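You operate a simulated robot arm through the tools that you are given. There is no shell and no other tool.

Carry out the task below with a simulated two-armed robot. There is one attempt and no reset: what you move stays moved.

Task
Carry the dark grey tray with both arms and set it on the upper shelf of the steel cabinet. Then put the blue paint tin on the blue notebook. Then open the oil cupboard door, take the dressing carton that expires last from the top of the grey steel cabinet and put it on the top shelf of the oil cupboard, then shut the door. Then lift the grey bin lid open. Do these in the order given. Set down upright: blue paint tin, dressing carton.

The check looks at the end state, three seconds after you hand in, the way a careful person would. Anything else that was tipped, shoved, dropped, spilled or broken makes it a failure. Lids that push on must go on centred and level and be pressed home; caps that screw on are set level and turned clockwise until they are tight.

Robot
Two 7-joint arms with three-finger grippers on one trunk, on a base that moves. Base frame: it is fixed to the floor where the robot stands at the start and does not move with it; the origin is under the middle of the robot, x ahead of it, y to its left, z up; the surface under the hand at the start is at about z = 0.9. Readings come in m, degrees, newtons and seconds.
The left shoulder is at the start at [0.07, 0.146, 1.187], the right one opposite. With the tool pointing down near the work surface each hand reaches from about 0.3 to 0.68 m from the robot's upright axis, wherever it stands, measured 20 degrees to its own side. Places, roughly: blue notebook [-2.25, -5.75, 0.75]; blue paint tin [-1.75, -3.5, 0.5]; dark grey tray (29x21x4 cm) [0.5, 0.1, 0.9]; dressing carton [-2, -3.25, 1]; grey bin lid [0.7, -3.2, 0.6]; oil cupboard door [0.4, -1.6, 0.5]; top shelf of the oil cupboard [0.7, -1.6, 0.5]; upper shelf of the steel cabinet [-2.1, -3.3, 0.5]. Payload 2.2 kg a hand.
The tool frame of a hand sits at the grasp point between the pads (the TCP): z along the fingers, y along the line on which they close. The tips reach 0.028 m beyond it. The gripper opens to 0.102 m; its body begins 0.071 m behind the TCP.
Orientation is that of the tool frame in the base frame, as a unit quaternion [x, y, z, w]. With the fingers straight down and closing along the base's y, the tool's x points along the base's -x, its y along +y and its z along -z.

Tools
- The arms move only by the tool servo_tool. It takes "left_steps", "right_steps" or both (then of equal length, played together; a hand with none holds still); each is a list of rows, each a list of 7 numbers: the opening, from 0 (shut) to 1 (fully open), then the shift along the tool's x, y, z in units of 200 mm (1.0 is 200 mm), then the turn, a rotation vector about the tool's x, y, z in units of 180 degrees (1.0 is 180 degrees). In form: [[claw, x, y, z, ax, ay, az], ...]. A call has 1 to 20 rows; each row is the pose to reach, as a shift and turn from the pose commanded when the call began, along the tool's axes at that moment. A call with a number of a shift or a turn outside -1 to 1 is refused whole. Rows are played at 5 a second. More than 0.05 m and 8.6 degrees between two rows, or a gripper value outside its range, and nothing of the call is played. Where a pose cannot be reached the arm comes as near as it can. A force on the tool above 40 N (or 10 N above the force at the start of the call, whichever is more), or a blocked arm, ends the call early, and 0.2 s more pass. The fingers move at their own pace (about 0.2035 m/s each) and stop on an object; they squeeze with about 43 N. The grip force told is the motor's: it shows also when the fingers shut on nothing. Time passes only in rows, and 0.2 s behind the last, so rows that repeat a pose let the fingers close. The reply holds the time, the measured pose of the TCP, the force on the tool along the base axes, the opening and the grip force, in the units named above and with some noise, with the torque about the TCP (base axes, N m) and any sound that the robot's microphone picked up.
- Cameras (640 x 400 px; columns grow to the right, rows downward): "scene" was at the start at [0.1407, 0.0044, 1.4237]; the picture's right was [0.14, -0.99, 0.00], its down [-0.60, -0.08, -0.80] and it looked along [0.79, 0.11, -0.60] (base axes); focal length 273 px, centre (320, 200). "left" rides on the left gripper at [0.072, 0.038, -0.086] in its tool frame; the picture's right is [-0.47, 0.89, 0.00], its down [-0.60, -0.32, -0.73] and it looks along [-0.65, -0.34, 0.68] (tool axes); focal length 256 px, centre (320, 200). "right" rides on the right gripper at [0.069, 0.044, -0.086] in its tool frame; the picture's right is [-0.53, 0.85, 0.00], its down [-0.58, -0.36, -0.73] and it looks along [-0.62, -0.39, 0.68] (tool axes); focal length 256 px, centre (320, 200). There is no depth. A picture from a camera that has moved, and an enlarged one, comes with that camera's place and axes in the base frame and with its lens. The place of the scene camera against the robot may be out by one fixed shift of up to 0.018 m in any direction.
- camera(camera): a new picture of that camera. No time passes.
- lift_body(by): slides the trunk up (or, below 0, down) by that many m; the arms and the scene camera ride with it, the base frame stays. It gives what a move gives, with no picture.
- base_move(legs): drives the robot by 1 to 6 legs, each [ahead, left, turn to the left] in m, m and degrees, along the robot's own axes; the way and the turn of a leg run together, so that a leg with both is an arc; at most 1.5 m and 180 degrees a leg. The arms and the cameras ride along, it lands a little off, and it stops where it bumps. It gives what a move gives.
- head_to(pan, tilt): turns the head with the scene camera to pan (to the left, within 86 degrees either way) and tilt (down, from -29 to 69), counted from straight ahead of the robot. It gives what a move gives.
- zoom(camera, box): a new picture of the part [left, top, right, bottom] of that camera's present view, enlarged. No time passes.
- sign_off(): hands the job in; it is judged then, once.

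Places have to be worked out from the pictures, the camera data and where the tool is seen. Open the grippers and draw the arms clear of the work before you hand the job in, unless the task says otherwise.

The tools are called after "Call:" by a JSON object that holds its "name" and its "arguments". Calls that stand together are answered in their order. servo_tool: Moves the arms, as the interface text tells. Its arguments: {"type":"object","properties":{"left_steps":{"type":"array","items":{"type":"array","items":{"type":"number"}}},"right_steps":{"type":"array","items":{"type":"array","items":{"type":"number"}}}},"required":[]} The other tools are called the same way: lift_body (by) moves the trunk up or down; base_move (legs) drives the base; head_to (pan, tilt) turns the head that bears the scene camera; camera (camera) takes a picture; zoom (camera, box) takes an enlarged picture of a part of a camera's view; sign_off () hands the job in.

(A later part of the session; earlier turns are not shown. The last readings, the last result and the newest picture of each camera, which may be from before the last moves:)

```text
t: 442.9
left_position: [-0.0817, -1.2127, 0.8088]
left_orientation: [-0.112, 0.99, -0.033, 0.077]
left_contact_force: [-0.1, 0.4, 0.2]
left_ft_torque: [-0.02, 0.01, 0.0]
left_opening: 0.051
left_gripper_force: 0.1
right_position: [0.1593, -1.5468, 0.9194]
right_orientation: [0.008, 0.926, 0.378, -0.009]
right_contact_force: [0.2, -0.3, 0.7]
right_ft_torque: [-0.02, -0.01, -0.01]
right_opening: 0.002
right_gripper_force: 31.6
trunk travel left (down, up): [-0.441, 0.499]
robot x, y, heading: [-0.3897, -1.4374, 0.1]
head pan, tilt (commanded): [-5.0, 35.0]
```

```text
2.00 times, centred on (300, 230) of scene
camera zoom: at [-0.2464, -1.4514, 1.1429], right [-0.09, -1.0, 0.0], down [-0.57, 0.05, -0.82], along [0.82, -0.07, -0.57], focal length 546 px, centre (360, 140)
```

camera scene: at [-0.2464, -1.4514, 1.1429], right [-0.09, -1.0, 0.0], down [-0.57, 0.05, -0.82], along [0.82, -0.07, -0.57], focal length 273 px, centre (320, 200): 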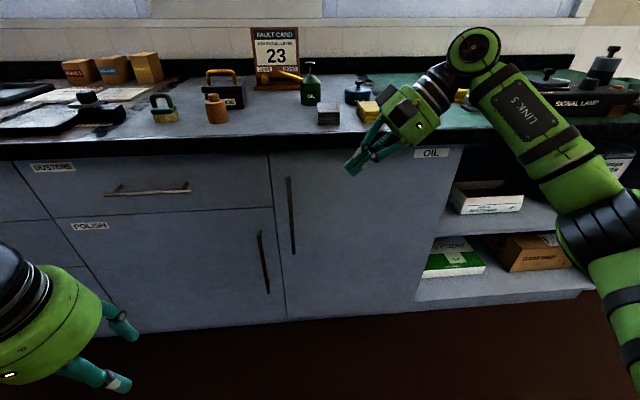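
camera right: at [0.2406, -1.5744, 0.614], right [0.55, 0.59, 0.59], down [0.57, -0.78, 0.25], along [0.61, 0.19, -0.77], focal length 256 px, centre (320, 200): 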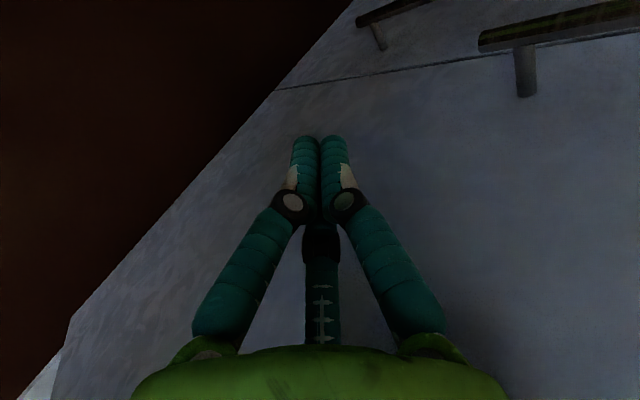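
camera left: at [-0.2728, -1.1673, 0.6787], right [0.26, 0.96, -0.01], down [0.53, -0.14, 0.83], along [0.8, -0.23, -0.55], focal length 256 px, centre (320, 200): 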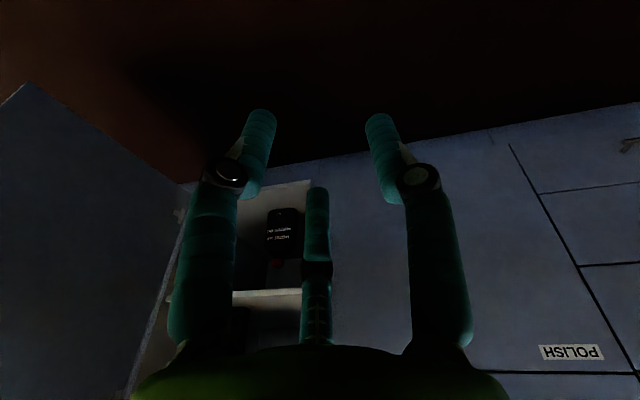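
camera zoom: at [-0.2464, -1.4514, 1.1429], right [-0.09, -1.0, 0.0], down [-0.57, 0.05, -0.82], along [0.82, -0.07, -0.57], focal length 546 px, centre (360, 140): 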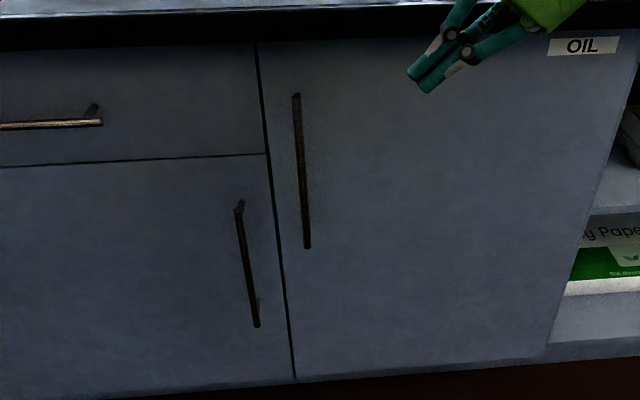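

The OIL door is flush with its neighbours, so it is shut. Now for the grey bin: I straighten the right hand and strafe right along the benches to stand in front of it.

Call:
{"name": "servo_tool", "arguments": {"right_steps": [[0.3, 0, 0, 0, 0.042, 0, 0], [0.5, 0, 0, 0, 0.083, 0, 0], [0.5, 0, 0, 0, 0.125, 0, 0], [0.5, 0, 0, 0, 0.167, 0, 0], [0.5, 0, 0, 0, 0.208, 0, 0], [0.5, 0, 0, 0, 0.25, 0, 0]]}}

Call:
{"name": "base_move", "arguments": {"legs": [[-0.1, 0, 0], [0, -1.5, 0], [0, -0.2, 0]]}}

Call:
{"name": "head_to", "arguments": {"pan": 0, "tilt": 35}}

Call:
{"name": "camera", "arguments": {"camera": "scene"}}

```text
t: 444.3
left_position: [-0.08, -1.2113, 0.8085]
left_orientation: [-0.112, 0.99, -0.034, 0.077]
left_contact_force: [-0.4, 0.3, -1.1]
left_ft_torque: [-0.03, -0.01, 0.0]
left_opening: 0.051
left_gripper_force: 0.1
right_position: [0.1577, -1.547, 0.9203]
right_orientation: [0.004, 1.0, -0.006, -0.01]
right_contact_force: [0.3, 0.4, 0.6]
right_ft_torque: [0.0, -0.01, 0.0]
right_opening: 0.051
right_gripper_force: 0.0
trunk travel left (down, up): [-0.441, 0.499]
robot x, y, heading: [-0.3888, -1.4381, 0.2]
head pan, tilt (commanded): [-5.0, 35.0]
```

```text
t: 453.9
left_position: [-0.1876, -2.9454, 0.8092]
left_orientation: [-0.113, 0.99, -0.034, 0.076]
left_contact_force: [0.4, -0.3, 0.0]
left_ft_torque: [0.01, 0.01, -0.01]
left_opening: 0.051
left_gripper_force: 0.0
right_position: [0.0522, -3.2795, 0.9199]
right_orientation: [0.003, 1.0, -0.004, -0.011]
right_contact_force: [0.2, -0.5, -0.1]
right_ft_torque: [-0.01, 0.01, 0.0]
right_opening: 0.051
right_gripper_force: 0.1
trunk travel left (down, up): [-0.441, 0.499]
robot x, y, heading: [-0.4936, -3.1678, 0.3]
head pan, tilt (commanded): [-5.0, 35.0]
```

```text
t: 454.5
left_position: [-0.1872, -2.9453, 0.8093]
left_orientation: [-0.113, 0.99, -0.033, 0.077]
left_contact_force: [0.6, 0.3, -0.2]
left_ft_torque: [0.0, -0.01, 0.02]
left_opening: 0.0511
left_gripper_force: 0.1
right_position: [0.0534, -3.2794, 0.9198]
right_orientation: [0.004, 1.0, -0.005, -0.011]
right_contact_force: [-0.5, -0.2, 0.6]
right_ft_torque: [-0.02, -0.02, 0.01]
right_opening: 0.0506
right_gripper_force: 0.0
trunk travel left (down, up): [-0.441, 0.499]
robot x, y, heading: [-0.4928, -3.1678, -0.1]
head pan, tilt (commanded): [0.0, 35.0]
```

```text
taken
camera scene: at [-0.3514, -3.1765, 1.143], right [0.0, -1.0, 0.0], down [-0.57, 0.0, -0.82], along [0.82, 0.0, -0.57], focal length 273 px, centre (320, 200)
```

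scene: 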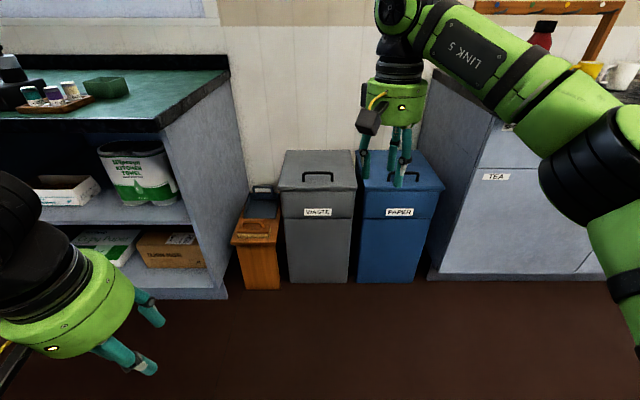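

I'm in front of the bins. I zoom on the grey one marked WASTE.

Call:
{"name": "zoom", "arguments": {"camera": "scene", "box": [260, 130, 380, 290]}}

Call:
{"name": "zoom", "arguments": {"camera": "scene", "box": [270, 140, 370, 222]}}

```text
2.50 times, centred on (320, 210) of scene
camera zoom: at [-0.3514, -3.1765, 1.143], right [0.0, -1.0, 0.0], down [-0.57, 0.0, -0.82], along [0.82, 0.0, -0.57], focal length 682 px, centre (320, 175)
```

zoom: 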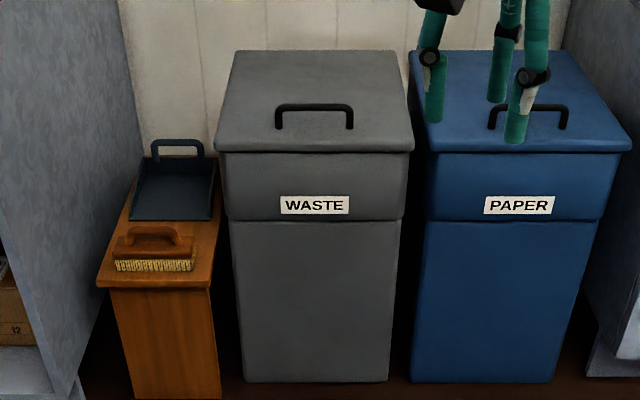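

```text
4.88 times, centred on (320, 181) of scene
camera zoom: at [-0.3514, -3.1765, 1.143], right [0.0, -1.0, 0.0], down [-0.57, 0.0, -0.82], along [0.82, 0.0, -0.57], focal length 1331 px, centre (320, 293)
```

zoom: 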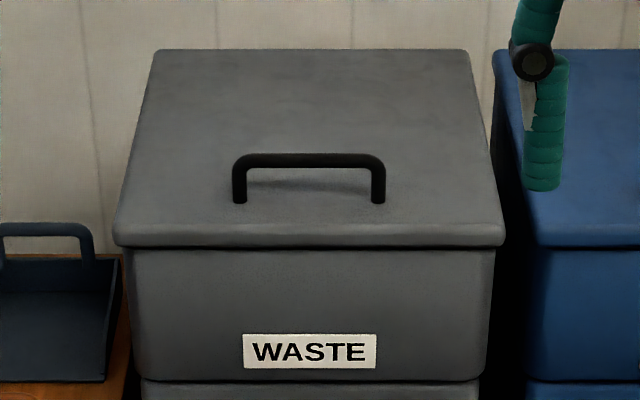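

The lid is a flat plate with a small front overhang and a staple handle near the front, so it hinges at the wall side. I'll measure it with the left wrist camera.

Call:
{"name": "camera", "arguments": {"camera": "left"}}

Call:
{"name": "camera", "arguments": {"camera": "right"}}

```text
taken
camera left: at [-0.2777, -2.9213, 0.8808], right [0.25, 0.97, -0.01], down [0.53, -0.13, 0.83], along [0.81, -0.22, -0.55], focal length 256 px, centre (320, 200)
```

left: 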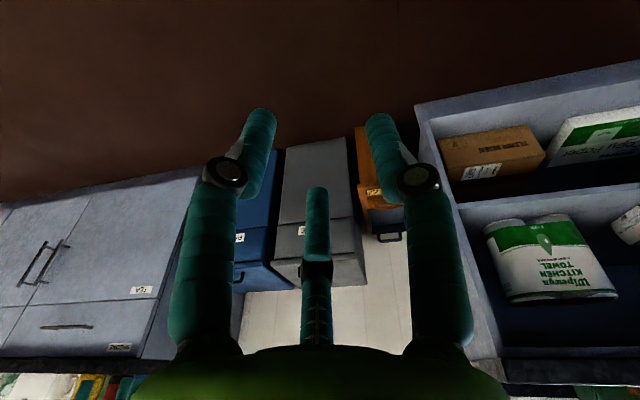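

```text
taken
camera right: at [-0.014, -3.2336, 1.007], right [0.54, 0.84, -0.02], down [0.59, -0.36, 0.72], along [0.6, -0.4, -0.69], focal length 256 px, centre (320, 200)
```

right: 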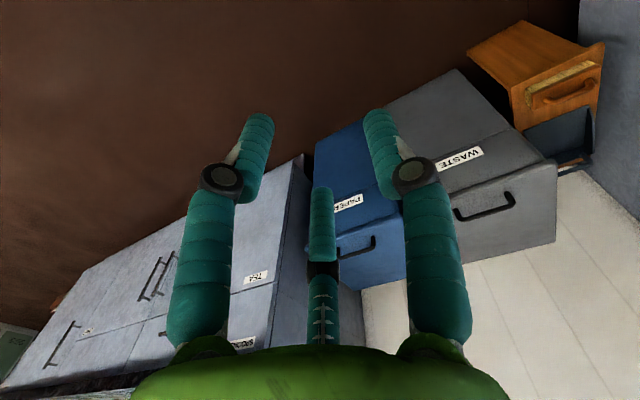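

The right wrist camera has a good view of the lid. I zoom there, then lower the trunk a bit for parallax.

Call:
{"name": "zoom", "arguments": {"camera": "right", "box": [380, 60, 620, 270]}}

Call:
{"name": "lift_body", "arguments": {"by": -0.12}}

Call:
{"name": "zoom", "arguments": {"camera": "right", "box": [380, 60, 620, 270]}}

```text
1.90 times, centred on (500, 165) of right
camera zoom: at [-0.014, -3.2336, 1.007], right [0.54, 0.84, -0.02], down [0.59, -0.36, 0.72], along [0.6, -0.4, -0.69], focal length 488 px, centre (-23, 267)
```

zoom: 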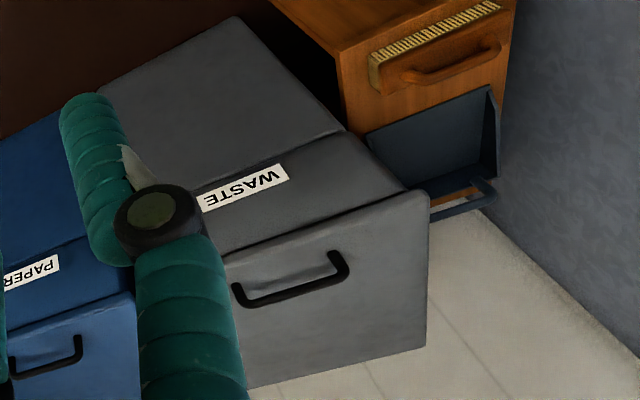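

```text
t: 456.0
left_position: [-0.1867, -2.9451, 0.6893]
left_orientation: [-0.114, 0.99, -0.035, 0.077]
left_contact_force: [-0.9, -1.2, 0.6]
left_ft_torque: [-0.04, 0.03, 0.02]
left_opening: 0.0511
left_gripper_force: 0.1
right_position: [0.0525, -3.2789, 0.7997]
right_orientation: [0.002, 1.0, -0.005, -0.011]
right_contact_force: [0.0, 0.1, -0.3]
right_ft_torque: [0.01, 0.02, -0.04]
right_opening: 0.0509
right_gripper_force: 0.1
trunk travel left (down, up): [-0.321, 0.619]
robot x, y, heading: [-0.4919, -3.1716, 0.2]
head pan, tilt (commanded): [0.0, 35.0]
```

```text
1.90 times, centred on (500, 165) of right
camera zoom: at [-0.0142, -3.2336, 0.8872], right [0.54, 0.84, -0.02], down [0.59, -0.36, 0.72], along [0.6, -0.4, -0.69], focal length 488 px, centre (-23, 267)
```

zoom: 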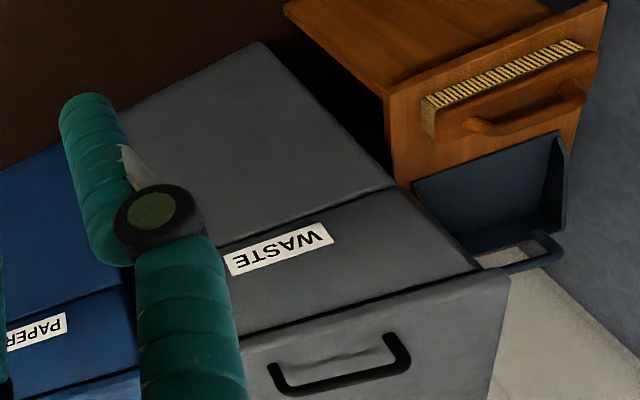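

Parallax gives the lid's front-left corner at (0.54, −2.995, 0.56) and the handle around x≈0.59. I lower further for a level look at the lip.

Call:
{"name": "lift_body", "arguments": {"by": -0.28}}

Call:
{"name": "head_to", "arguments": {"pan": 0, "tilt": 12}}

Call:
{"name": "camera", "arguments": {"camera": "scene"}}

Call:
{"name": "zoom", "arguments": {"camera": "scene", "box": [240, 160, 400, 260]}}

```text
t: 458.9
left_position: [-0.1857, -2.9456, 0.4089]
left_orientation: [-0.113, 0.99, -0.034, 0.077]
left_contact_force: [0.3, -0.1, 0.1]
left_ft_torque: [0.03, -0.01, 0.03]
left_opening: 0.051
left_gripper_force: 0.1
right_position: [0.0512, -3.2785, 0.5195]
right_orientation: [0.002, 1.0, -0.005, -0.01]
right_contact_force: [-0.6, 0.0, 0.2]
right_ft_torque: [0.0, -0.02, 0.01]
right_opening: 0.051
right_gripper_force: 0.1
trunk travel left (down, up): [-0.041, 0.899]
robot x, y, heading: [-0.4928, -3.1692, 0.1]
head pan, tilt (commanded): [0.0, 35.0]
```

```text
t: 459.7
left_position: [-0.1867, -2.9451, 0.4085]
left_orientation: [-0.114, 0.99, -0.034, 0.077]
left_contact_force: [-0.4, -0.3, -0.6]
left_ft_torque: [-0.02, 0.01, 0.01]
left_opening: 0.0513
left_gripper_force: 0.0
right_position: [0.0521, -3.2799, 0.5204]
right_orientation: [0.002, 1.0, -0.005, -0.011]
right_contact_force: [0.2, -0.6, 0.1]
right_ft_torque: [-0.02, 0.0, -0.03]
right_opening: 0.0509
right_gripper_force: 0.1
trunk travel left (down, up): [-0.041, 0.899]
robot x, y, heading: [-0.4914, -3.1712, -0.2]
head pan, tilt (commanded): [0.0, 12.0]
```

```text
taken
camera scene: at [-0.3463, -3.1765, 0.7798], right [0.0, -1.0, 0.0], down [-0.21, 0.0, -0.98], along [0.98, 0.0, -0.21], focal length 273 px, centre (320, 200)
```

scene: 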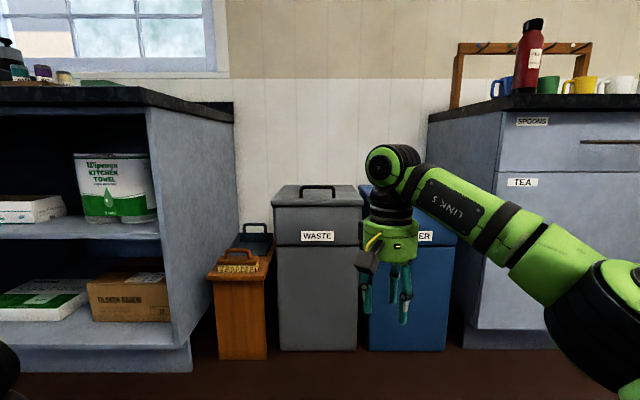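

```text
4.00 times, centred on (320, 210) of scene
camera zoom: at [-0.3463, -3.1765, 0.7798], right [0.0, -1.0, 0.0], down [-0.21, 0.0, -0.98], along [0.98, 0.0, -0.21], focal length 1092 px, centre (320, 160)
```

zoom: 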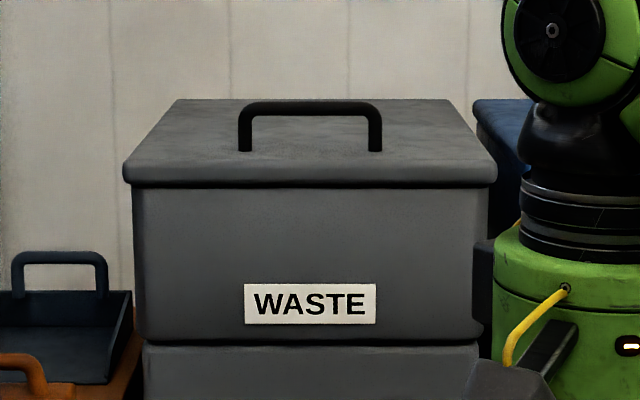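

The geometry is clear now: lid front x≈0.504, back x≈0.824, lid z≈0.60, handle bar at (0.545, −3.162, 0.639) along y. I'll grip the bar with the right hand rolled, pitched 45°, and swing the lid up. First I stow the left hand higher, clear of the bench.

Call:
{"name": "servo_tool", "arguments": {"left_steps": [[0.5, 0.03, 0, -0.17, 0, 0, 0], [0.5, 0.06, 0, -0.34, 0, 0, 0], [0.5, 0.1, 0, -0.5, 0, 0, 0], [0.5, 0.13, 0, -0.67, 0, 0, 0], [0.5, 0.17, 0, -0.84, 0, 0, 0], [0.5, 0.2, 0, -1.0, 0, 0, 0]]}}

Call:
{"name": "servo_tool", "arguments": {"left_steps": [[0.5, 0, 0, -0.17, 0, 0, 0], [0.5, 0, 0, -0.34, 0, 0, 0], [0.5, 0, 0, -0.5, 0, 0, 0], [0.5, 0, 0, -0.67, 0, 0, 0], [0.5, 0, 0, -0.84, 0, 0, 0]]}}

Call:
{"name": "lift_body", "arguments": {"by": 0.4}}

Call:
{"name": "camera", "arguments": {"camera": "scene"}}

```text
t: 461.1
left_position: [-0.2543, -2.9421, 0.6001]
left_orientation: [-0.115, 0.99, -0.034, 0.075]
left_contact_force: [-0.7, 0.7, -0.3]
left_ft_torque: [-0.07, 0.02, -0.01]
left_opening: 0.051
left_gripper_force: 0.1
right_position: [0.0524, -3.2781, 0.5204]
right_orientation: [0.003, 1.0, -0.005, -0.01]
right_contact_force: [0.3, -0.1, -0.2]
right_ft_torque: [0.0, 0.0, 0.01]
right_opening: 0.0513
right_gripper_force: 0.0
trunk travel left (down, up): [-0.041, 0.899]
robot x, y, heading: [-0.4946, -3.1689, -0.0]
head pan, tilt (commanded): [0.0, 12.0]
```

```text
t: 462.3
left_position: [-0.256, -2.9805, 0.6889]
left_orientation: [-0.113, 0.99, -0.035, 0.077]
left_contact_force: [0.1, 0.6, 0.3]
left_ft_torque: [-0.02, -0.01, 0.0]
left_opening: 0.0511
left_gripper_force: 0.1
left hand out of reach, approached as far as the arm can: row 2, 3, 4, 5
right_position: [0.0532, -3.278, 0.5197]
right_orientation: [0.003, 1.0, -0.005, -0.011]
right_contact_force: [-0.6, -0.2, 0.3]
right_ft_torque: [-0.01, 0.0, 0.0]
right_opening: 0.0509
right_gripper_force: 0.0
trunk travel left (down, up): [-0.041, 0.899]
robot x, y, heading: [-0.4936, -3.1712, 0.1]
head pan, tilt (commanded): [0.0, 12.0]
```

```text
t: 466.1
left_position: [-0.2558, -2.98, 1.0888]
left_orientation: [-0.114, 0.99, -0.035, 0.077]
left_contact_force: [0.3, 0.1, 1.0]
left_ft_torque: [0.0, 0.0, -0.01]
left_opening: 0.0512
left_gripper_force: 0.0
right_position: [0.0524, -3.2789, 0.9197]
right_orientation: [0.003, 1.0, -0.004, -0.011]
right_contact_force: [0.1, 0.1, -0.3]
right_ft_torque: [0.01, 0.01, 0.02]
right_opening: 0.0511
right_gripper_force: 0.1
trunk travel left (down, up): [-0.441, 0.499]
robot x, y, heading: [-0.4973, -3.1713, 0.4]
head pan, tilt (commanded): [0.0, 12.0]
```

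```text
taken
camera scene: at [-0.3462, -3.1765, 1.1798], right [0.0, -1.0, 0.0], down [-0.21, 0.0, -0.98], along [0.98, 0.0, -0.21], focal length 273 px, centre (320, 200)
```

scene: 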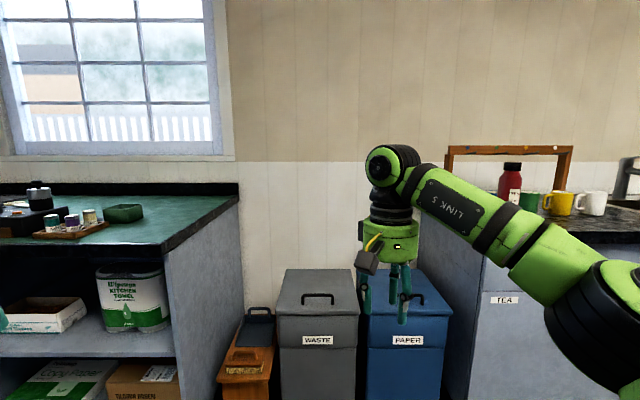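

Both hands are free. I roll the right hand +90° and pitch it 45° forward here in free air.

Call:
{"name": "servo_tool", "arguments": {"right_steps": [[0.6, 0, 0, 0, 0, 0, 0.0455], [0.6, 0, 0, 0, 0, 0, 0.091], [0.6, 0, 0, 0, 0, 0, 0.136], [0.6, 0, 0, 0, 0, 0, 0.182], [0.6, 0, 0, 0, 0, 0, 0.227], [0.6, 0, 0, 0, 0, 0, 0.273], [0.6, 0, 0, 0, 0, 0, 0.318], [0.6, 0, 0, 0, 0, 0, 0.364], [0.6, 0, 0, 0, 0, 0, 0.409], [0.6, 0, 0, 0, 0, 0, 0.455], [0.6, 0, 0, 0, 0, 0, 0.5]]}}

Call:
{"name": "servo_tool", "arguments": {"right_steps": [[0.6, 0, 0, 0, -0.042, 0, 0], [0.6, 0, 0, 0, -0.083, 0, 0], [0.6, 0, 0, 0, -0.125, 0, 0], [0.6, 0, 0, 0, -0.167, 0, 0], [0.6, 0, 0, 0, -0.208, 0, 0], [0.6, 0, 0, 0, -0.25, 0, 0], [0.6, 0, 0, 0, -0.25, 0, 0]]}}

Call:
{"name": "camera", "arguments": {"camera": "scene"}}

Call:
{"name": "camera", "arguments": {"camera": "right"}}

```text
t: 468.6
left_position: [-0.2574, -2.9797, 1.0885]
left_orientation: [-0.114, 0.99, -0.034, 0.077]
left_contact_force: [0.5, 0.1, 1.0]
left_ft_torque: [-0.02, -0.01, 0.0]
left_opening: 0.051
left_gripper_force: 0.1
right_position: [0.0531, -3.2778, 0.9199]
right_orientation: [0.711, 0.703, -0.012, -0.005]
right_contact_force: [-0.3, 0.0, 0.5]
right_ft_torque: [-0.03, -0.03, 0.0]
right_opening: 0.0616
right_gripper_force: 0.0
trunk travel left (down, up): [-0.441, 0.499]
robot x, y, heading: [-0.4947, -3.1701, 0.0]
head pan, tilt (commanded): [0.0, 12.0]
```

```text
t: 470.1
left_position: [-0.2563, -2.9792, 1.0897]
left_orientation: [-0.113, 0.99, -0.035, 0.077]
left_contact_force: [0.2, -0.3, 1.0]
left_ft_torque: [0.0, -0.01, 0.0]
left_opening: 0.051
left_gripper_force: 0.1
right_position: [0.0518, -3.2786, 0.9206]
right_orientation: [0.656, 0.656, 0.26, 0.268]
right_contact_force: [-0.6, -0.4, -0.3]
right_ft_torque: [-0.03, -0.02, -0.02]
right_opening: 0.0614
right_gripper_force: 0.0
trunk travel left (down, up): [-0.441, 0.499]
robot x, y, heading: [-0.4939, -3.1651, 0.0]
head pan, tilt (commanded): [0.0, 12.0]
```

```text
taken
camera scene: at [-0.3462, -3.1763, 1.1798], right [0.0, -1.0, 0.0], down [-0.21, 0.0, -0.98], along [0.98, 0.0, -0.21], focal length 273 px, centre (320, 200)
```

scene: 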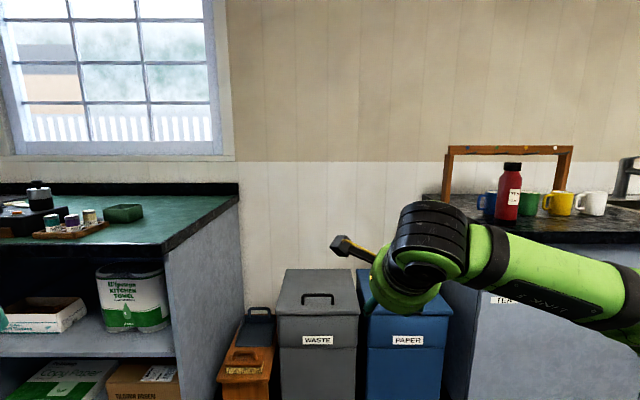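

```text
taken
camera right: at [0.0247, -3.2082, 1.0119], right [0.61, -0.53, 0.59], down [-0.77, -0.57, 0.28], along [0.19, -0.63, -0.76], focal length 256 px, centre (320, 200)
```

right: 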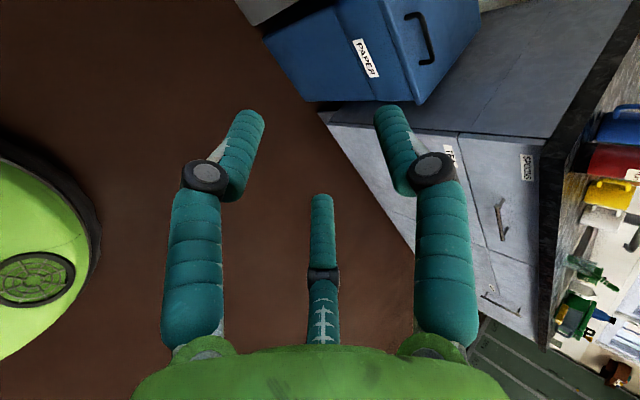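

The hand is set (closing axis across the bar). I line up laterally with the handle (y≈−3.162), roll forward to just short of the lid and lower, then look with the wrist camera.

Call:
{"name": "base_move", "arguments": {"legs": [[0, 0.117, 0], [0.34, 0, 0]]}}

Call:
{"name": "lift_body", "arguments": {"by": -0.2}}

Call:
{"name": "camera", "arguments": {"camera": "right"}}

Call:
{"name": "head_to", "arguments": {"pan": 0, "tilt": 35}}

Call:
{"name": "camera", "arguments": {"camera": "scene"}}

```text
t: 473.2
left_position: [0.0819, -2.8621, 1.0903]
left_orientation: [-0.114, 0.99, -0.034, 0.077]
left_contact_force: [0.6, 0.0, -0.1]
left_ft_torque: [0.01, 0.0, -0.01]
left_opening: 0.0508
left_gripper_force: 0.1
right_position: [0.3915, -3.1591, 0.9203]
right_orientation: [0.657, 0.656, 0.259, 0.267]
right_contact_force: [-0.3, -0.4, 0.8]
right_ft_torque: [0.0, 0.0, 0.04]
right_opening: 0.0611
right_gripper_force: 0.2
trunk travel left (down, up): [-0.441, 0.499]
robot x, y, heading: [-0.1578, -3.0493, 0.1]
head pan, tilt (commanded): [0.0, 12.0]
```

```text
t: 475.4
left_position: [0.0821, -2.8618, 0.8899]
left_orientation: [-0.114, 0.99, -0.034, 0.077]
left_contact_force: [0.4, -0.2, 0.7]
left_ft_torque: [0.05, 0.02, 0.02]
left_opening: 0.0511
left_gripper_force: 0.1
right_position: [0.3895, -3.1609, 0.7225]
right_orientation: [0.656, 0.656, 0.259, 0.268]
right_contact_force: [-0.5, 0.8, -0.3]
right_ft_torque: [0.0, -0.02, -0.01]
right_opening: 0.0611
right_gripper_force: 0.0
trunk travel left (down, up): [-0.241, 0.699]
robot x, y, heading: [-0.1586, -3.0535, 0.2]
head pan, tilt (commanded): [0.0, 12.0]
```

```text
taken
camera right: at [0.3637, -3.0899, 0.8122], right [0.61, -0.53, 0.59], down [-0.77, -0.57, 0.28], along [0.19, -0.63, -0.76], focal length 256 px, centre (320, 200)
```

right: 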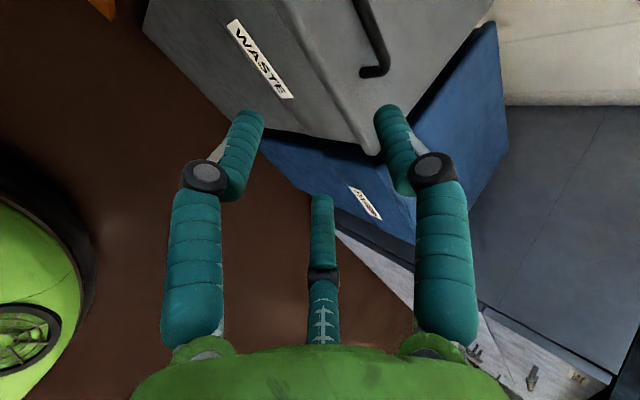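

```text
t: 476.2
left_position: [0.0819, -2.8628, 0.8899]
left_orientation: [-0.114, 0.99, -0.035, 0.077]
left_contact_force: [-0.6, 0.1, -0.3]
left_ft_torque: [0.01, 0.01, -0.01]
left_opening: 0.0508
left_gripper_force: 0.0
right_position: [0.3915, -3.16, 0.7198]
right_orientation: [0.656, 0.656, 0.26, 0.267]
right_contact_force: [-0.1, 0.3, -0.6]
right_ft_torque: [-0.01, 0.01, 0.01]
right_opening: 0.0612
right_gripper_force: 0.1
trunk travel left (down, up): [-0.241, 0.699]
robot x, y, heading: [-0.1541, -3.0477, -0.1]
head pan, tilt (commanded): [0.0, 35.0]
```

```text
taken
camera scene: at [-0.0124, -3.0583, 0.943], right [0.0, -1.0, 0.0], down [-0.57, 0.0, -0.82], along [0.82, 0.0, -0.57], focal length 273 px, centre (320, 200)
```

scene: 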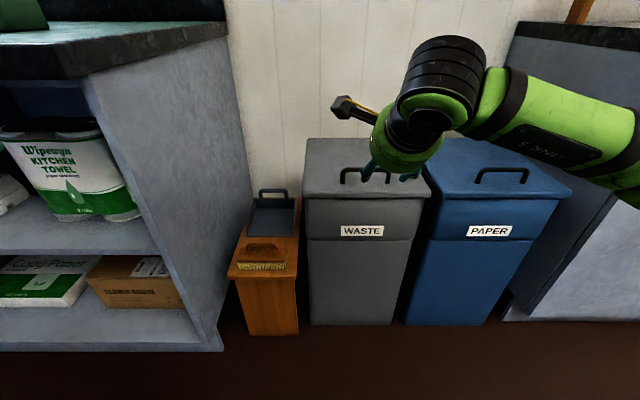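

The wrist view confirms the bar at (0.543, z 0.636). I go to a pre-grasp point 5 cm short along the approach direction.

Call:
{"name": "base_move", "arguments": {"legs": [[0.106, 0, 0]]}}

Call:
{"name": "lift_body", "arguments": {"by": -0.044}}

Call:
{"name": "camera", "arguments": {"camera": "right"}}

Call:
{"name": "zoom", "arguments": {"camera": "scene", "box": [270, 100, 470, 250]}}

```text
t: 477.4
left_position: [0.1863, -2.8622, 0.8891]
left_orientation: [-0.114, 0.99, -0.034, 0.077]
left_contact_force: [1.0, 0.1, -0.6]
left_ft_torque: [-0.01, 0.03, 0.02]
left_opening: 0.0509
left_gripper_force: 0.1
right_position: [0.4964, -3.1604, 0.7202]
right_orientation: [0.657, 0.655, 0.259, 0.267]
right_contact_force: [0.7, 0.0, 0.0]
right_ft_torque: [0.0, 0.01, 0.01]
right_opening: 0.0612
right_gripper_force: 0.0
trunk travel left (down, up): [-0.241, 0.699]
robot x, y, heading: [-0.0517, -3.0483, -0.2]
head pan, tilt (commanded): [0.0, 35.0]
```

```text
t: 478.3
left_position: [0.1857, -2.863, 0.8455]
left_orientation: [-0.113, 0.99, -0.035, 0.077]
left_contact_force: [-0.7, -0.1, 0.0]
left_ft_torque: [-0.02, -0.01, 0.02]
left_opening: 0.0511
left_gripper_force: 0.2
right_position: [0.4952, -3.1619, 0.6766]
right_orientation: [0.657, 0.655, 0.259, 0.268]
right_contact_force: [-0.4, 0.1, 0.2]
right_ft_torque: [0.01, 0.0, -0.01]
right_opening: 0.0612
right_gripper_force: 0.1
trunk travel left (down, up): [-0.197, 0.743]
robot x, y, heading: [-0.048, -3.0512, -0.1]
head pan, tilt (commanded): [0.0, 35.0]
```

```text
taken
camera right: at [0.468, -3.0904, 0.7683], right [0.61, -0.53, 0.59], down [-0.77, -0.57, 0.28], along [0.19, -0.63, -0.76], focal length 256 px, centre (320, 200)
```

right: 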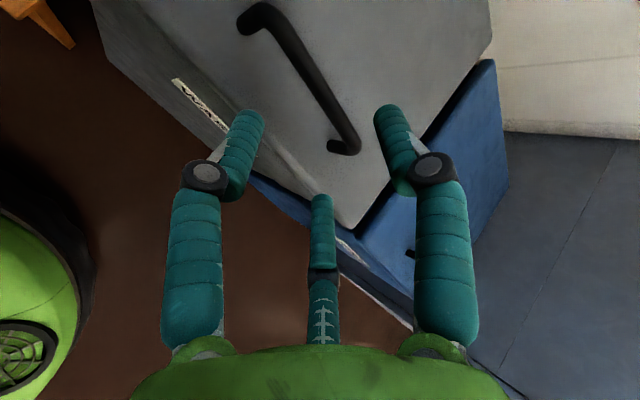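

```text
2.67 times, centred on (370, 175) of scene
camera zoom: at [0.0919, -3.0584, 0.899], right [0.0, -1.0, 0.0], down [-0.57, 0.0, -0.82], along [0.82, 0.0, -0.57], focal length 728 px, centre (187, 267)
```

zoom: 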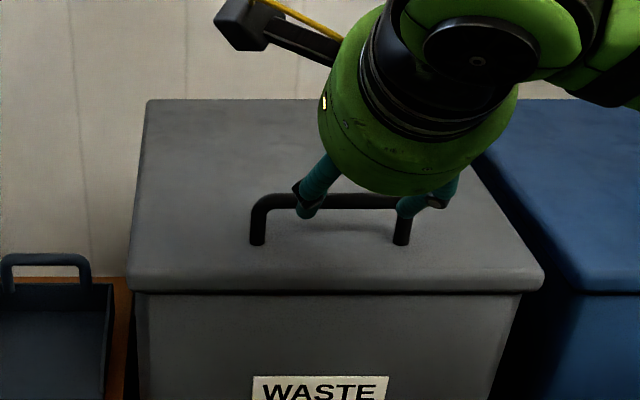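

The wrist view shows the bar squarely between thumb and pair, close to the tool axis, about 8 cm ahead (nearer parallax gives bar ≈(0.557, 0.619)). I advance 4 cm along the tool axis and look again.

Call:
{"name": "servo_tool", "arguments": {"right_steps": [[0.6, 0, 0, 0.1, 0, 0, 0], [0.6, 0, 0, 0.2, 0, 0, 0], [0.6, 0, 0, 0.2, 0, 0, 0]]}}

Call:
{"name": "camera", "arguments": {"camera": "right"}}

Call:
{"name": "zoom", "arguments": {"camera": "scene", "box": [270, 100, 470, 250]}}

```text
t: 479.1
left_position: [0.1873, -2.8633, 0.8451]
left_orientation: [-0.113, 0.99, -0.035, 0.076]
left_contact_force: [0.3, 0.9, -1.3]
left_ft_torque: [-0.01, 0.0, 0.0]
left_opening: 0.0507
left_gripper_force: 0.1
right_position: [0.5231, -3.1609, 0.6483]
right_orientation: [0.657, 0.655, 0.259, 0.268]
right_contact_force: [0.5, -0.4, -0.1]
right_ft_torque: [-0.03, 0.0, 0.04]
right_opening: 0.0611
right_gripper_force: 0.0
trunk travel left (down, up): [-0.197, 0.743]
robot x, y, heading: [-0.0529, -3.0468, 0.3]
head pan, tilt (commanded): [0.0, 35.0]
```

```text
taken
camera right: at [0.4958, -3.0908, 0.7394], right [0.61, -0.53, 0.59], down [-0.77, -0.57, 0.28], along [0.19, -0.63, -0.76], focal length 256 px, centre (320, 200)
```

right: 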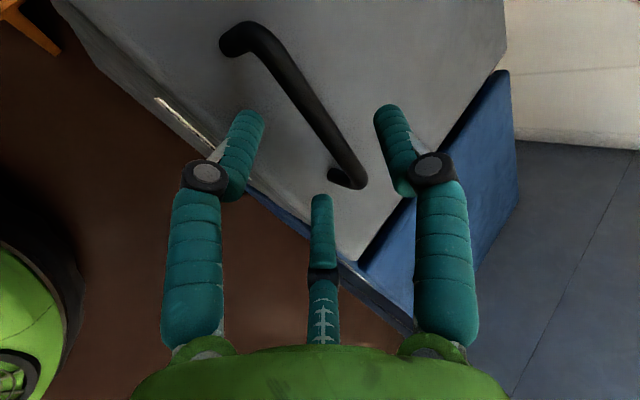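

```text
2.67 times, centred on (370, 175) of scene
camera zoom: at [0.0921, -3.0584, 0.899], right [0.0, -1.0, 0.0], down [-0.57, 0.0, -0.82], along [0.82, 0.0, -0.57], focal length 728 px, centre (187, 267)
```

zoom: 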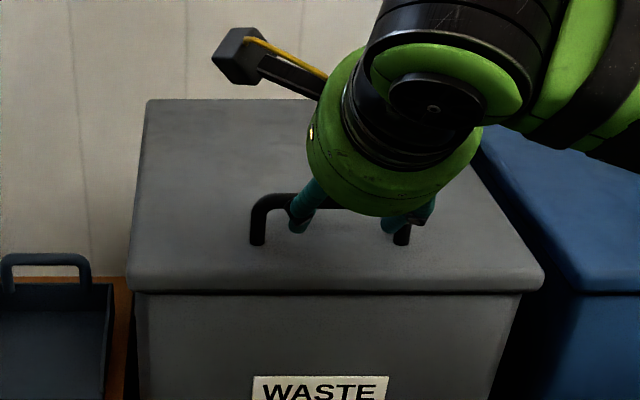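

The bar is now about 4 cm ahead on the axis. I narrow the fingers slightly and advance 2.7 cm, watching the force.

Call:
{"name": "servo_tool", "arguments": {"right_steps": [[0.52, 0, 0, 0.045, 0, 0, 0], [0.52, 0, 0, 0.09, 0, 0, 0], [0.52, 0, 0, 0.135, 0, 0, 0], [0.52, 0, 0, 0.135, 0, 0, 0]]}}

Call:
{"name": "camera", "arguments": {"camera": "right"}}

Call:
{"name": "zoom", "arguments": {"camera": "scene", "box": [270, 100, 470, 250]}}

```text
t: 480.1
left_position: [0.1871, -2.8631, 0.8466]
left_orientation: [-0.113, 0.99, -0.035, 0.077]
left_contact_force: [0.1, 0.9, -0.5]
left_ft_torque: [0.02, -0.05, 0.02]
left_opening: 0.0508
left_gripper_force: 0.1
right_position: [0.5416, -3.1614, 0.6266]
right_orientation: [0.657, 0.655, 0.259, 0.268]
right_contact_force: [-0.3, 0.1, 0.4]
right_ft_torque: [0.01, 0.02, -0.03]
right_opening: 0.053
right_gripper_force: 0.2
trunk travel left (down, up): [-0.197, 0.743]
robot x, y, heading: [-0.0505, -3.052, 0.1]
head pan, tilt (commanded): [0.0, 35.0]
```

```text
taken
camera right: at [0.5142, -3.0911, 0.7194], right [0.61, -0.53, 0.59], down [-0.77, -0.57, 0.28], along [0.19, -0.63, -0.76], focal length 256 px, centre (320, 200)
```

right: 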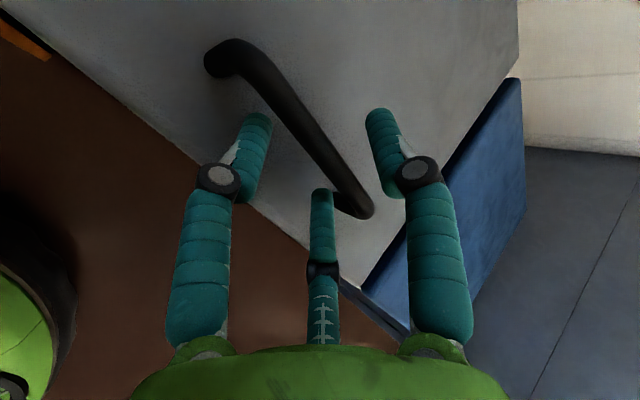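

```text
2.67 times, centred on (370, 175) of scene
camera zoom: at [0.0921, -3.0584, 0.899], right [0.0, -1.0, 0.0], down [-0.57, 0.0, -0.82], along [0.82, 0.0, -0.57], focal length 728 px, centre (187, 267)
```

zoom: 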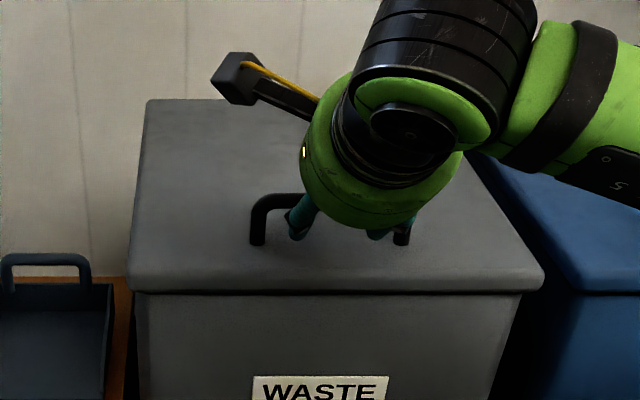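

The bar lies about 2 cm ahead, between the fingers. I advance 7 mm more and close on it.

Call:
{"name": "servo_tool", "arguments": {"right_steps": [[0.52, 0, 0, 0.035, 0, 0, 0], [0.4, 0, 0, 0.035, 0, 0, 0], [0.25, 0, 0, 0.035, 0, 0, 0], [0.1, 0, 0, 0.035, 0, 0, 0], [0, 0, 0, 0.035, 0, 0, 0], [0, 0, 0, 0.035, 0, 0, 0]]}}

Call:
{"name": "camera", "arguments": {"camera": "right"}}

Call:
{"name": "zoom", "arguments": {"camera": "scene", "box": [270, 100, 470, 250]}}

```text
t: 481.5
left_position: [0.1874, -2.8613, 0.8457]
left_orientation: [-0.114, 0.99, -0.035, 0.077]
left_contact_force: [0.0, 0.3, 0.7]
left_ft_torque: [0.01, 0.01, 0.01]
left_opening: 0.051
left_gripper_force: 0.0
right_position: [0.5458, -3.1615, 0.6226]
right_orientation: [0.657, 0.656, 0.259, 0.267]
right_contact_force: [0.5, 0.5, -1.3]
right_ft_torque: [-0.09, 0.0, 0.22]
right_opening: 0.019
right_gripper_force: 44.3
trunk travel left (down, up): [-0.197, 0.743]
robot x, y, heading: [-0.0471, -3.0503, -0.2]
head pan, tilt (commanded): [0.0, 35.0]
```

```text
taken
camera right: at [0.5189, -3.0907, 0.7143], right [0.61, -0.53, 0.59], down [-0.77, -0.57, 0.28], along [0.19, -0.63, -0.76], focal length 256 px, centre (320, 200)
```

right: 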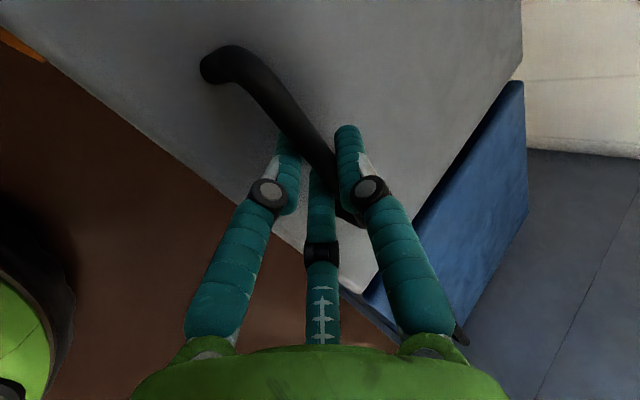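

```text
2.67 times, centred on (370, 175) of scene
camera zoom: at [0.0922, -3.0583, 0.8989], right [0.0, -1.0, 0.0], down [-0.57, 0.0, -0.82], along [0.82, 0.0, -0.57], focal length 728 px, centre (187, 267)
```

zoom: 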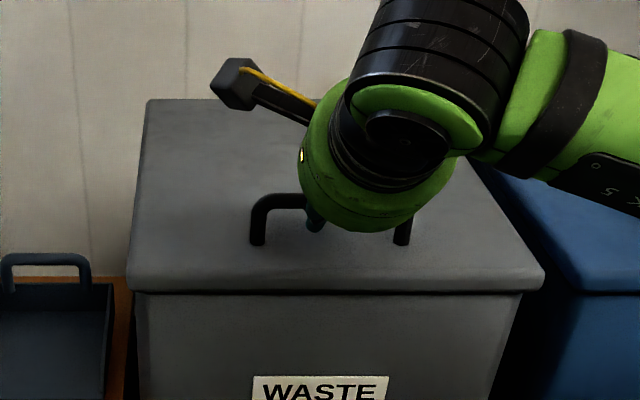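

The bar is firmly gripped (19 mm, 44 N). To have enough reach for the whole swing I need to stand about 10 cm closer, so I let go, retreat along the axis, and draw the arm back before rolling forward.

Call:
{"name": "servo_tool", "arguments": {"right_steps": [[0.4, 0, 0, 0, 0, 0, 0], [0.55, 0, 0, 0, 0, 0, 0], [0.55, 0, 0, -0.1, 0, 0, 0], [0.55, 0, 0, -0.2, 0, 0, 0], [0.55, 0, 0, -0.3, 0, 0, 0], [0.55, 0, -0.13, -0.43, 0, 0, 0], [0.55, 0, -0.26, -0.56, 0, 0, 0], [0.55, 0, -0.397, -0.681, 0, 0, 0], [0.55, 0, -0.397, -0.681, 0, 0, 0]]}}

Call:
{"name": "base_move", "arguments": {"legs": [[0.11, 0, 0]]}}

Call:
{"name": "camera", "arguments": {"camera": "right"}}

Call:
{"name": "camera", "arguments": {"camera": "scene"}}

```text
t: 483.5
left_position: [0.1874, -2.8616, 0.8461]
left_orientation: [-0.114, 0.99, -0.035, 0.077]
left_contact_force: [0.3, -1.1, 0.4]
left_ft_torque: [-0.02, 0.02, 0.0]
left_opening: 0.0507
left_gripper_force: 0.0
right_position: [0.3936, -3.1611, 0.6668]
right_orientation: [0.657, 0.655, 0.259, 0.268]
right_contact_force: [0.5, -0.2, -0.4]
right_ft_torque: [0.0, -0.04, -0.02]
right_opening: 0.056
right_gripper_force: 0.0
trunk travel left (down, up): [-0.197, 0.743]
robot x, y, heading: [-0.0516, -3.0513, -0.1]
head pan, tilt (commanded): [0.0, 35.0]
```

```text
t: 484.7
left_position: [0.2995, -2.8626, 0.8471]
left_orientation: [-0.112, 0.99, -0.035, 0.077]
left_contact_force: [-0.1, -0.4, 0.5]
left_ft_torque: [0.02, 0.05, -0.01]
left_opening: 0.0511
left_gripper_force: 0.2
right_position: [0.5061, -3.1604, 0.6674]
right_orientation: [0.657, 0.655, 0.259, 0.268]
right_contact_force: [0.9, 0.1, 0.4]
right_ft_torque: [-0.02, -0.02, -0.01]
right_opening: 0.0561
right_gripper_force: 0.0
trunk travel left (down, up): [-0.197, 0.743]
robot x, y, heading: [0.0621, -3.0504, 0.2]
head pan, tilt (commanded): [0.0, 35.0]
```

```text
taken
camera right: at [0.4787, -3.0906, 0.7584], right [0.61, -0.53, 0.59], down [-0.77, -0.57, 0.28], along [0.18, -0.63, -0.76], focal length 256 px, centre (320, 200)
```

right: 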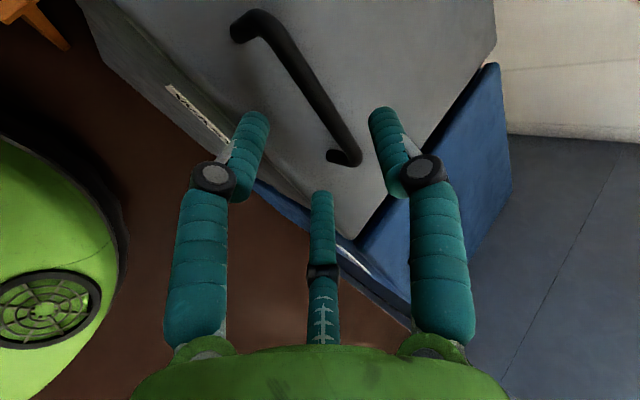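

```text
taken
camera scene: at [0.2035, -3.0586, 0.8989], right [0.0, -1.0, 0.0], down [-0.57, 0.0, -0.82], along [0.82, 0.0, -0.57], focal length 273 px, centre (320, 200)
```

scene: 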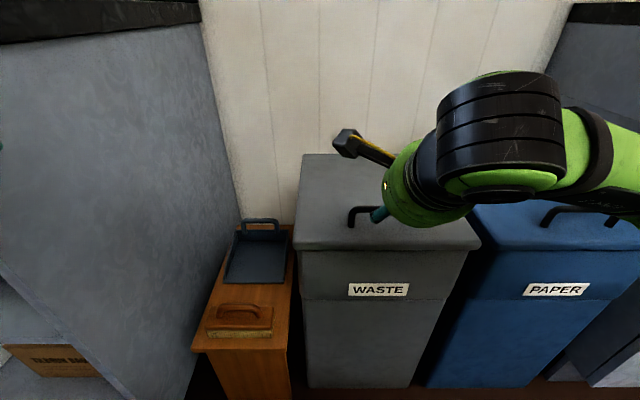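

I'm now 11 cm closer, with the same lined-up approach. I go straight back to the recorded grasp pose and close on the bar.

Call:
{"name": "servo_tool", "arguments": {"right_steps": [[0.55, 0, -0.004, 0.1, 0, 0, 0], [0.53, 0, -0.008, 0.2, 0, 0, 0], [0.52, 0, -0.0115, 0.29, 0, 0, 0], [0.4, 0, -0.0115, 0.299, 0, 0, 0], [0.2, 0, -0.0115, 0.299, 0, 0, 0], [0, 0, -0.0115, 0.299, 0, 0, 0], [0, 0, -0.0115, 0.299, 0, 0, 0], [0, 0, -0.0115, 0.299, 0, 0, 0]]}}

Call:
{"name": "camera", "arguments": {"camera": "right"}}

```text
t: 486.5
left_position: [0.2986, -2.8632, 0.8462]
left_orientation: [-0.112, 0.99, -0.034, 0.077]
left_contact_force: [-1.5, 0.3, 0.6]
left_ft_torque: [-0.01, -0.01, 0.04]
left_opening: 0.051
left_gripper_force: 0.2
right_position: [0.5467, -3.1616, 0.6224]
right_orientation: [0.657, 0.654, 0.26, 0.269]
right_contact_force: [9.1, -0.8, 5.3]
right_ft_torque: [-0.12, -0.07, 0.32]
right_opening: 0.019
right_gripper_force: 44.2
trunk travel left (down, up): [-0.197, 0.743]
robot x, y, heading: [0.0637, -3.0506, -0.5]
head pan, tilt (commanded): [0.0, 35.0]
```

```text
taken
camera right: at [0.5191, -3.0909, 0.7138], right [0.61, -0.53, 0.59], down [-0.77, -0.57, 0.28], along [0.19, -0.63, -0.76], focal length 256 px, centre (320, 200)
```

right: 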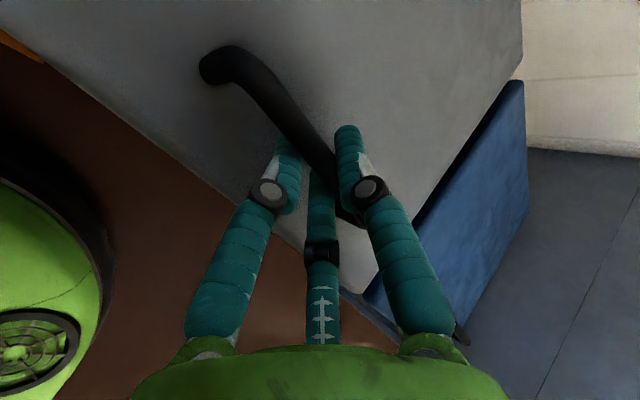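

Gripped again in the same pose. I start swinging the lid up along its arc, the first 20° in five small rows.

Call:
{"name": "servo_tool", "arguments": {"right_steps": [[0, 0, 0.0805, -0.0565, 0.01, 0, 0], [0, 0, 0.1643, -0.1083, 0.02, 0, 0], [0, 0, 0.252, -0.1542, 0.03, 0, 0], [0, 0, 0.3417, -0.1928, 0.04, 0, 0], [0, 0, 0.4344, -0.2267, 0.05, 0, 0]]}}

Call:
{"name": "camera", "arguments": {"camera": "scene"}}

Call:
{"name": "camera", "arguments": {"camera": "right"}}

```text
t: 487.7
left_position: [0.3, -2.8638, 0.8449]
left_orientation: [-0.113, 0.99, -0.034, 0.076]
left_contact_force: [-0.1, -0.5, 0.7]
left_ft_torque: [-0.01, -0.02, 0.04]
left_opening: 0.0512
left_gripper_force: 0.0
right_position: [0.5775, -3.1608, 0.7135]
right_orientation: [0.676, 0.674, 0.206, 0.215]
right_contact_force: [7.4, 0.3, -7.5]
right_ft_torque: [-0.24, -0.03, 0.36]
right_opening: 0.0189
right_gripper_force: 44.3
trunk travel left (down, up): [-0.197, 0.743]
robot x, y, heading: [0.0628, -3.0506, 0.0]
head pan, tilt (commanded): [0.0, 35.0]
```

```text
taken
camera scene: at [0.2047, -3.0588, 0.8986], right [0.0, -1.0, 0.0], down [-0.58, 0.0, -0.82], along [0.82, 0.0, -0.58], focal length 273 px, centre (320, 200)
```

scene: 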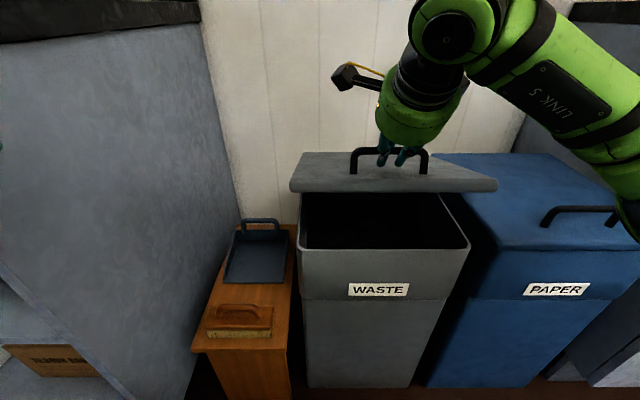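

```text
taken
camera right: at [0.5662, -3.0909, 0.8077], right [0.69, -0.53, 0.49], down [-0.72, -0.57, 0.4], along [0.06, -0.63, -0.78], focal length 256 px, centre (320, 200)
```

right: 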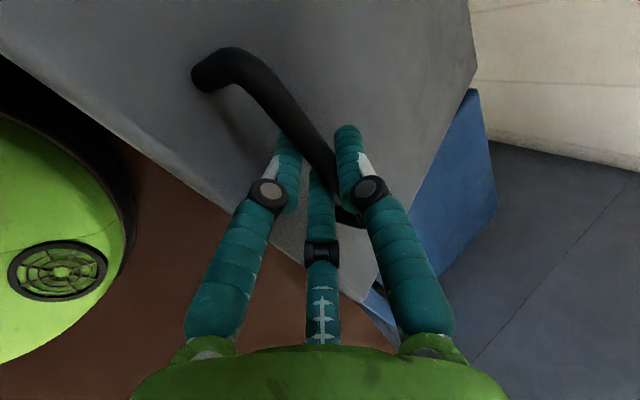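

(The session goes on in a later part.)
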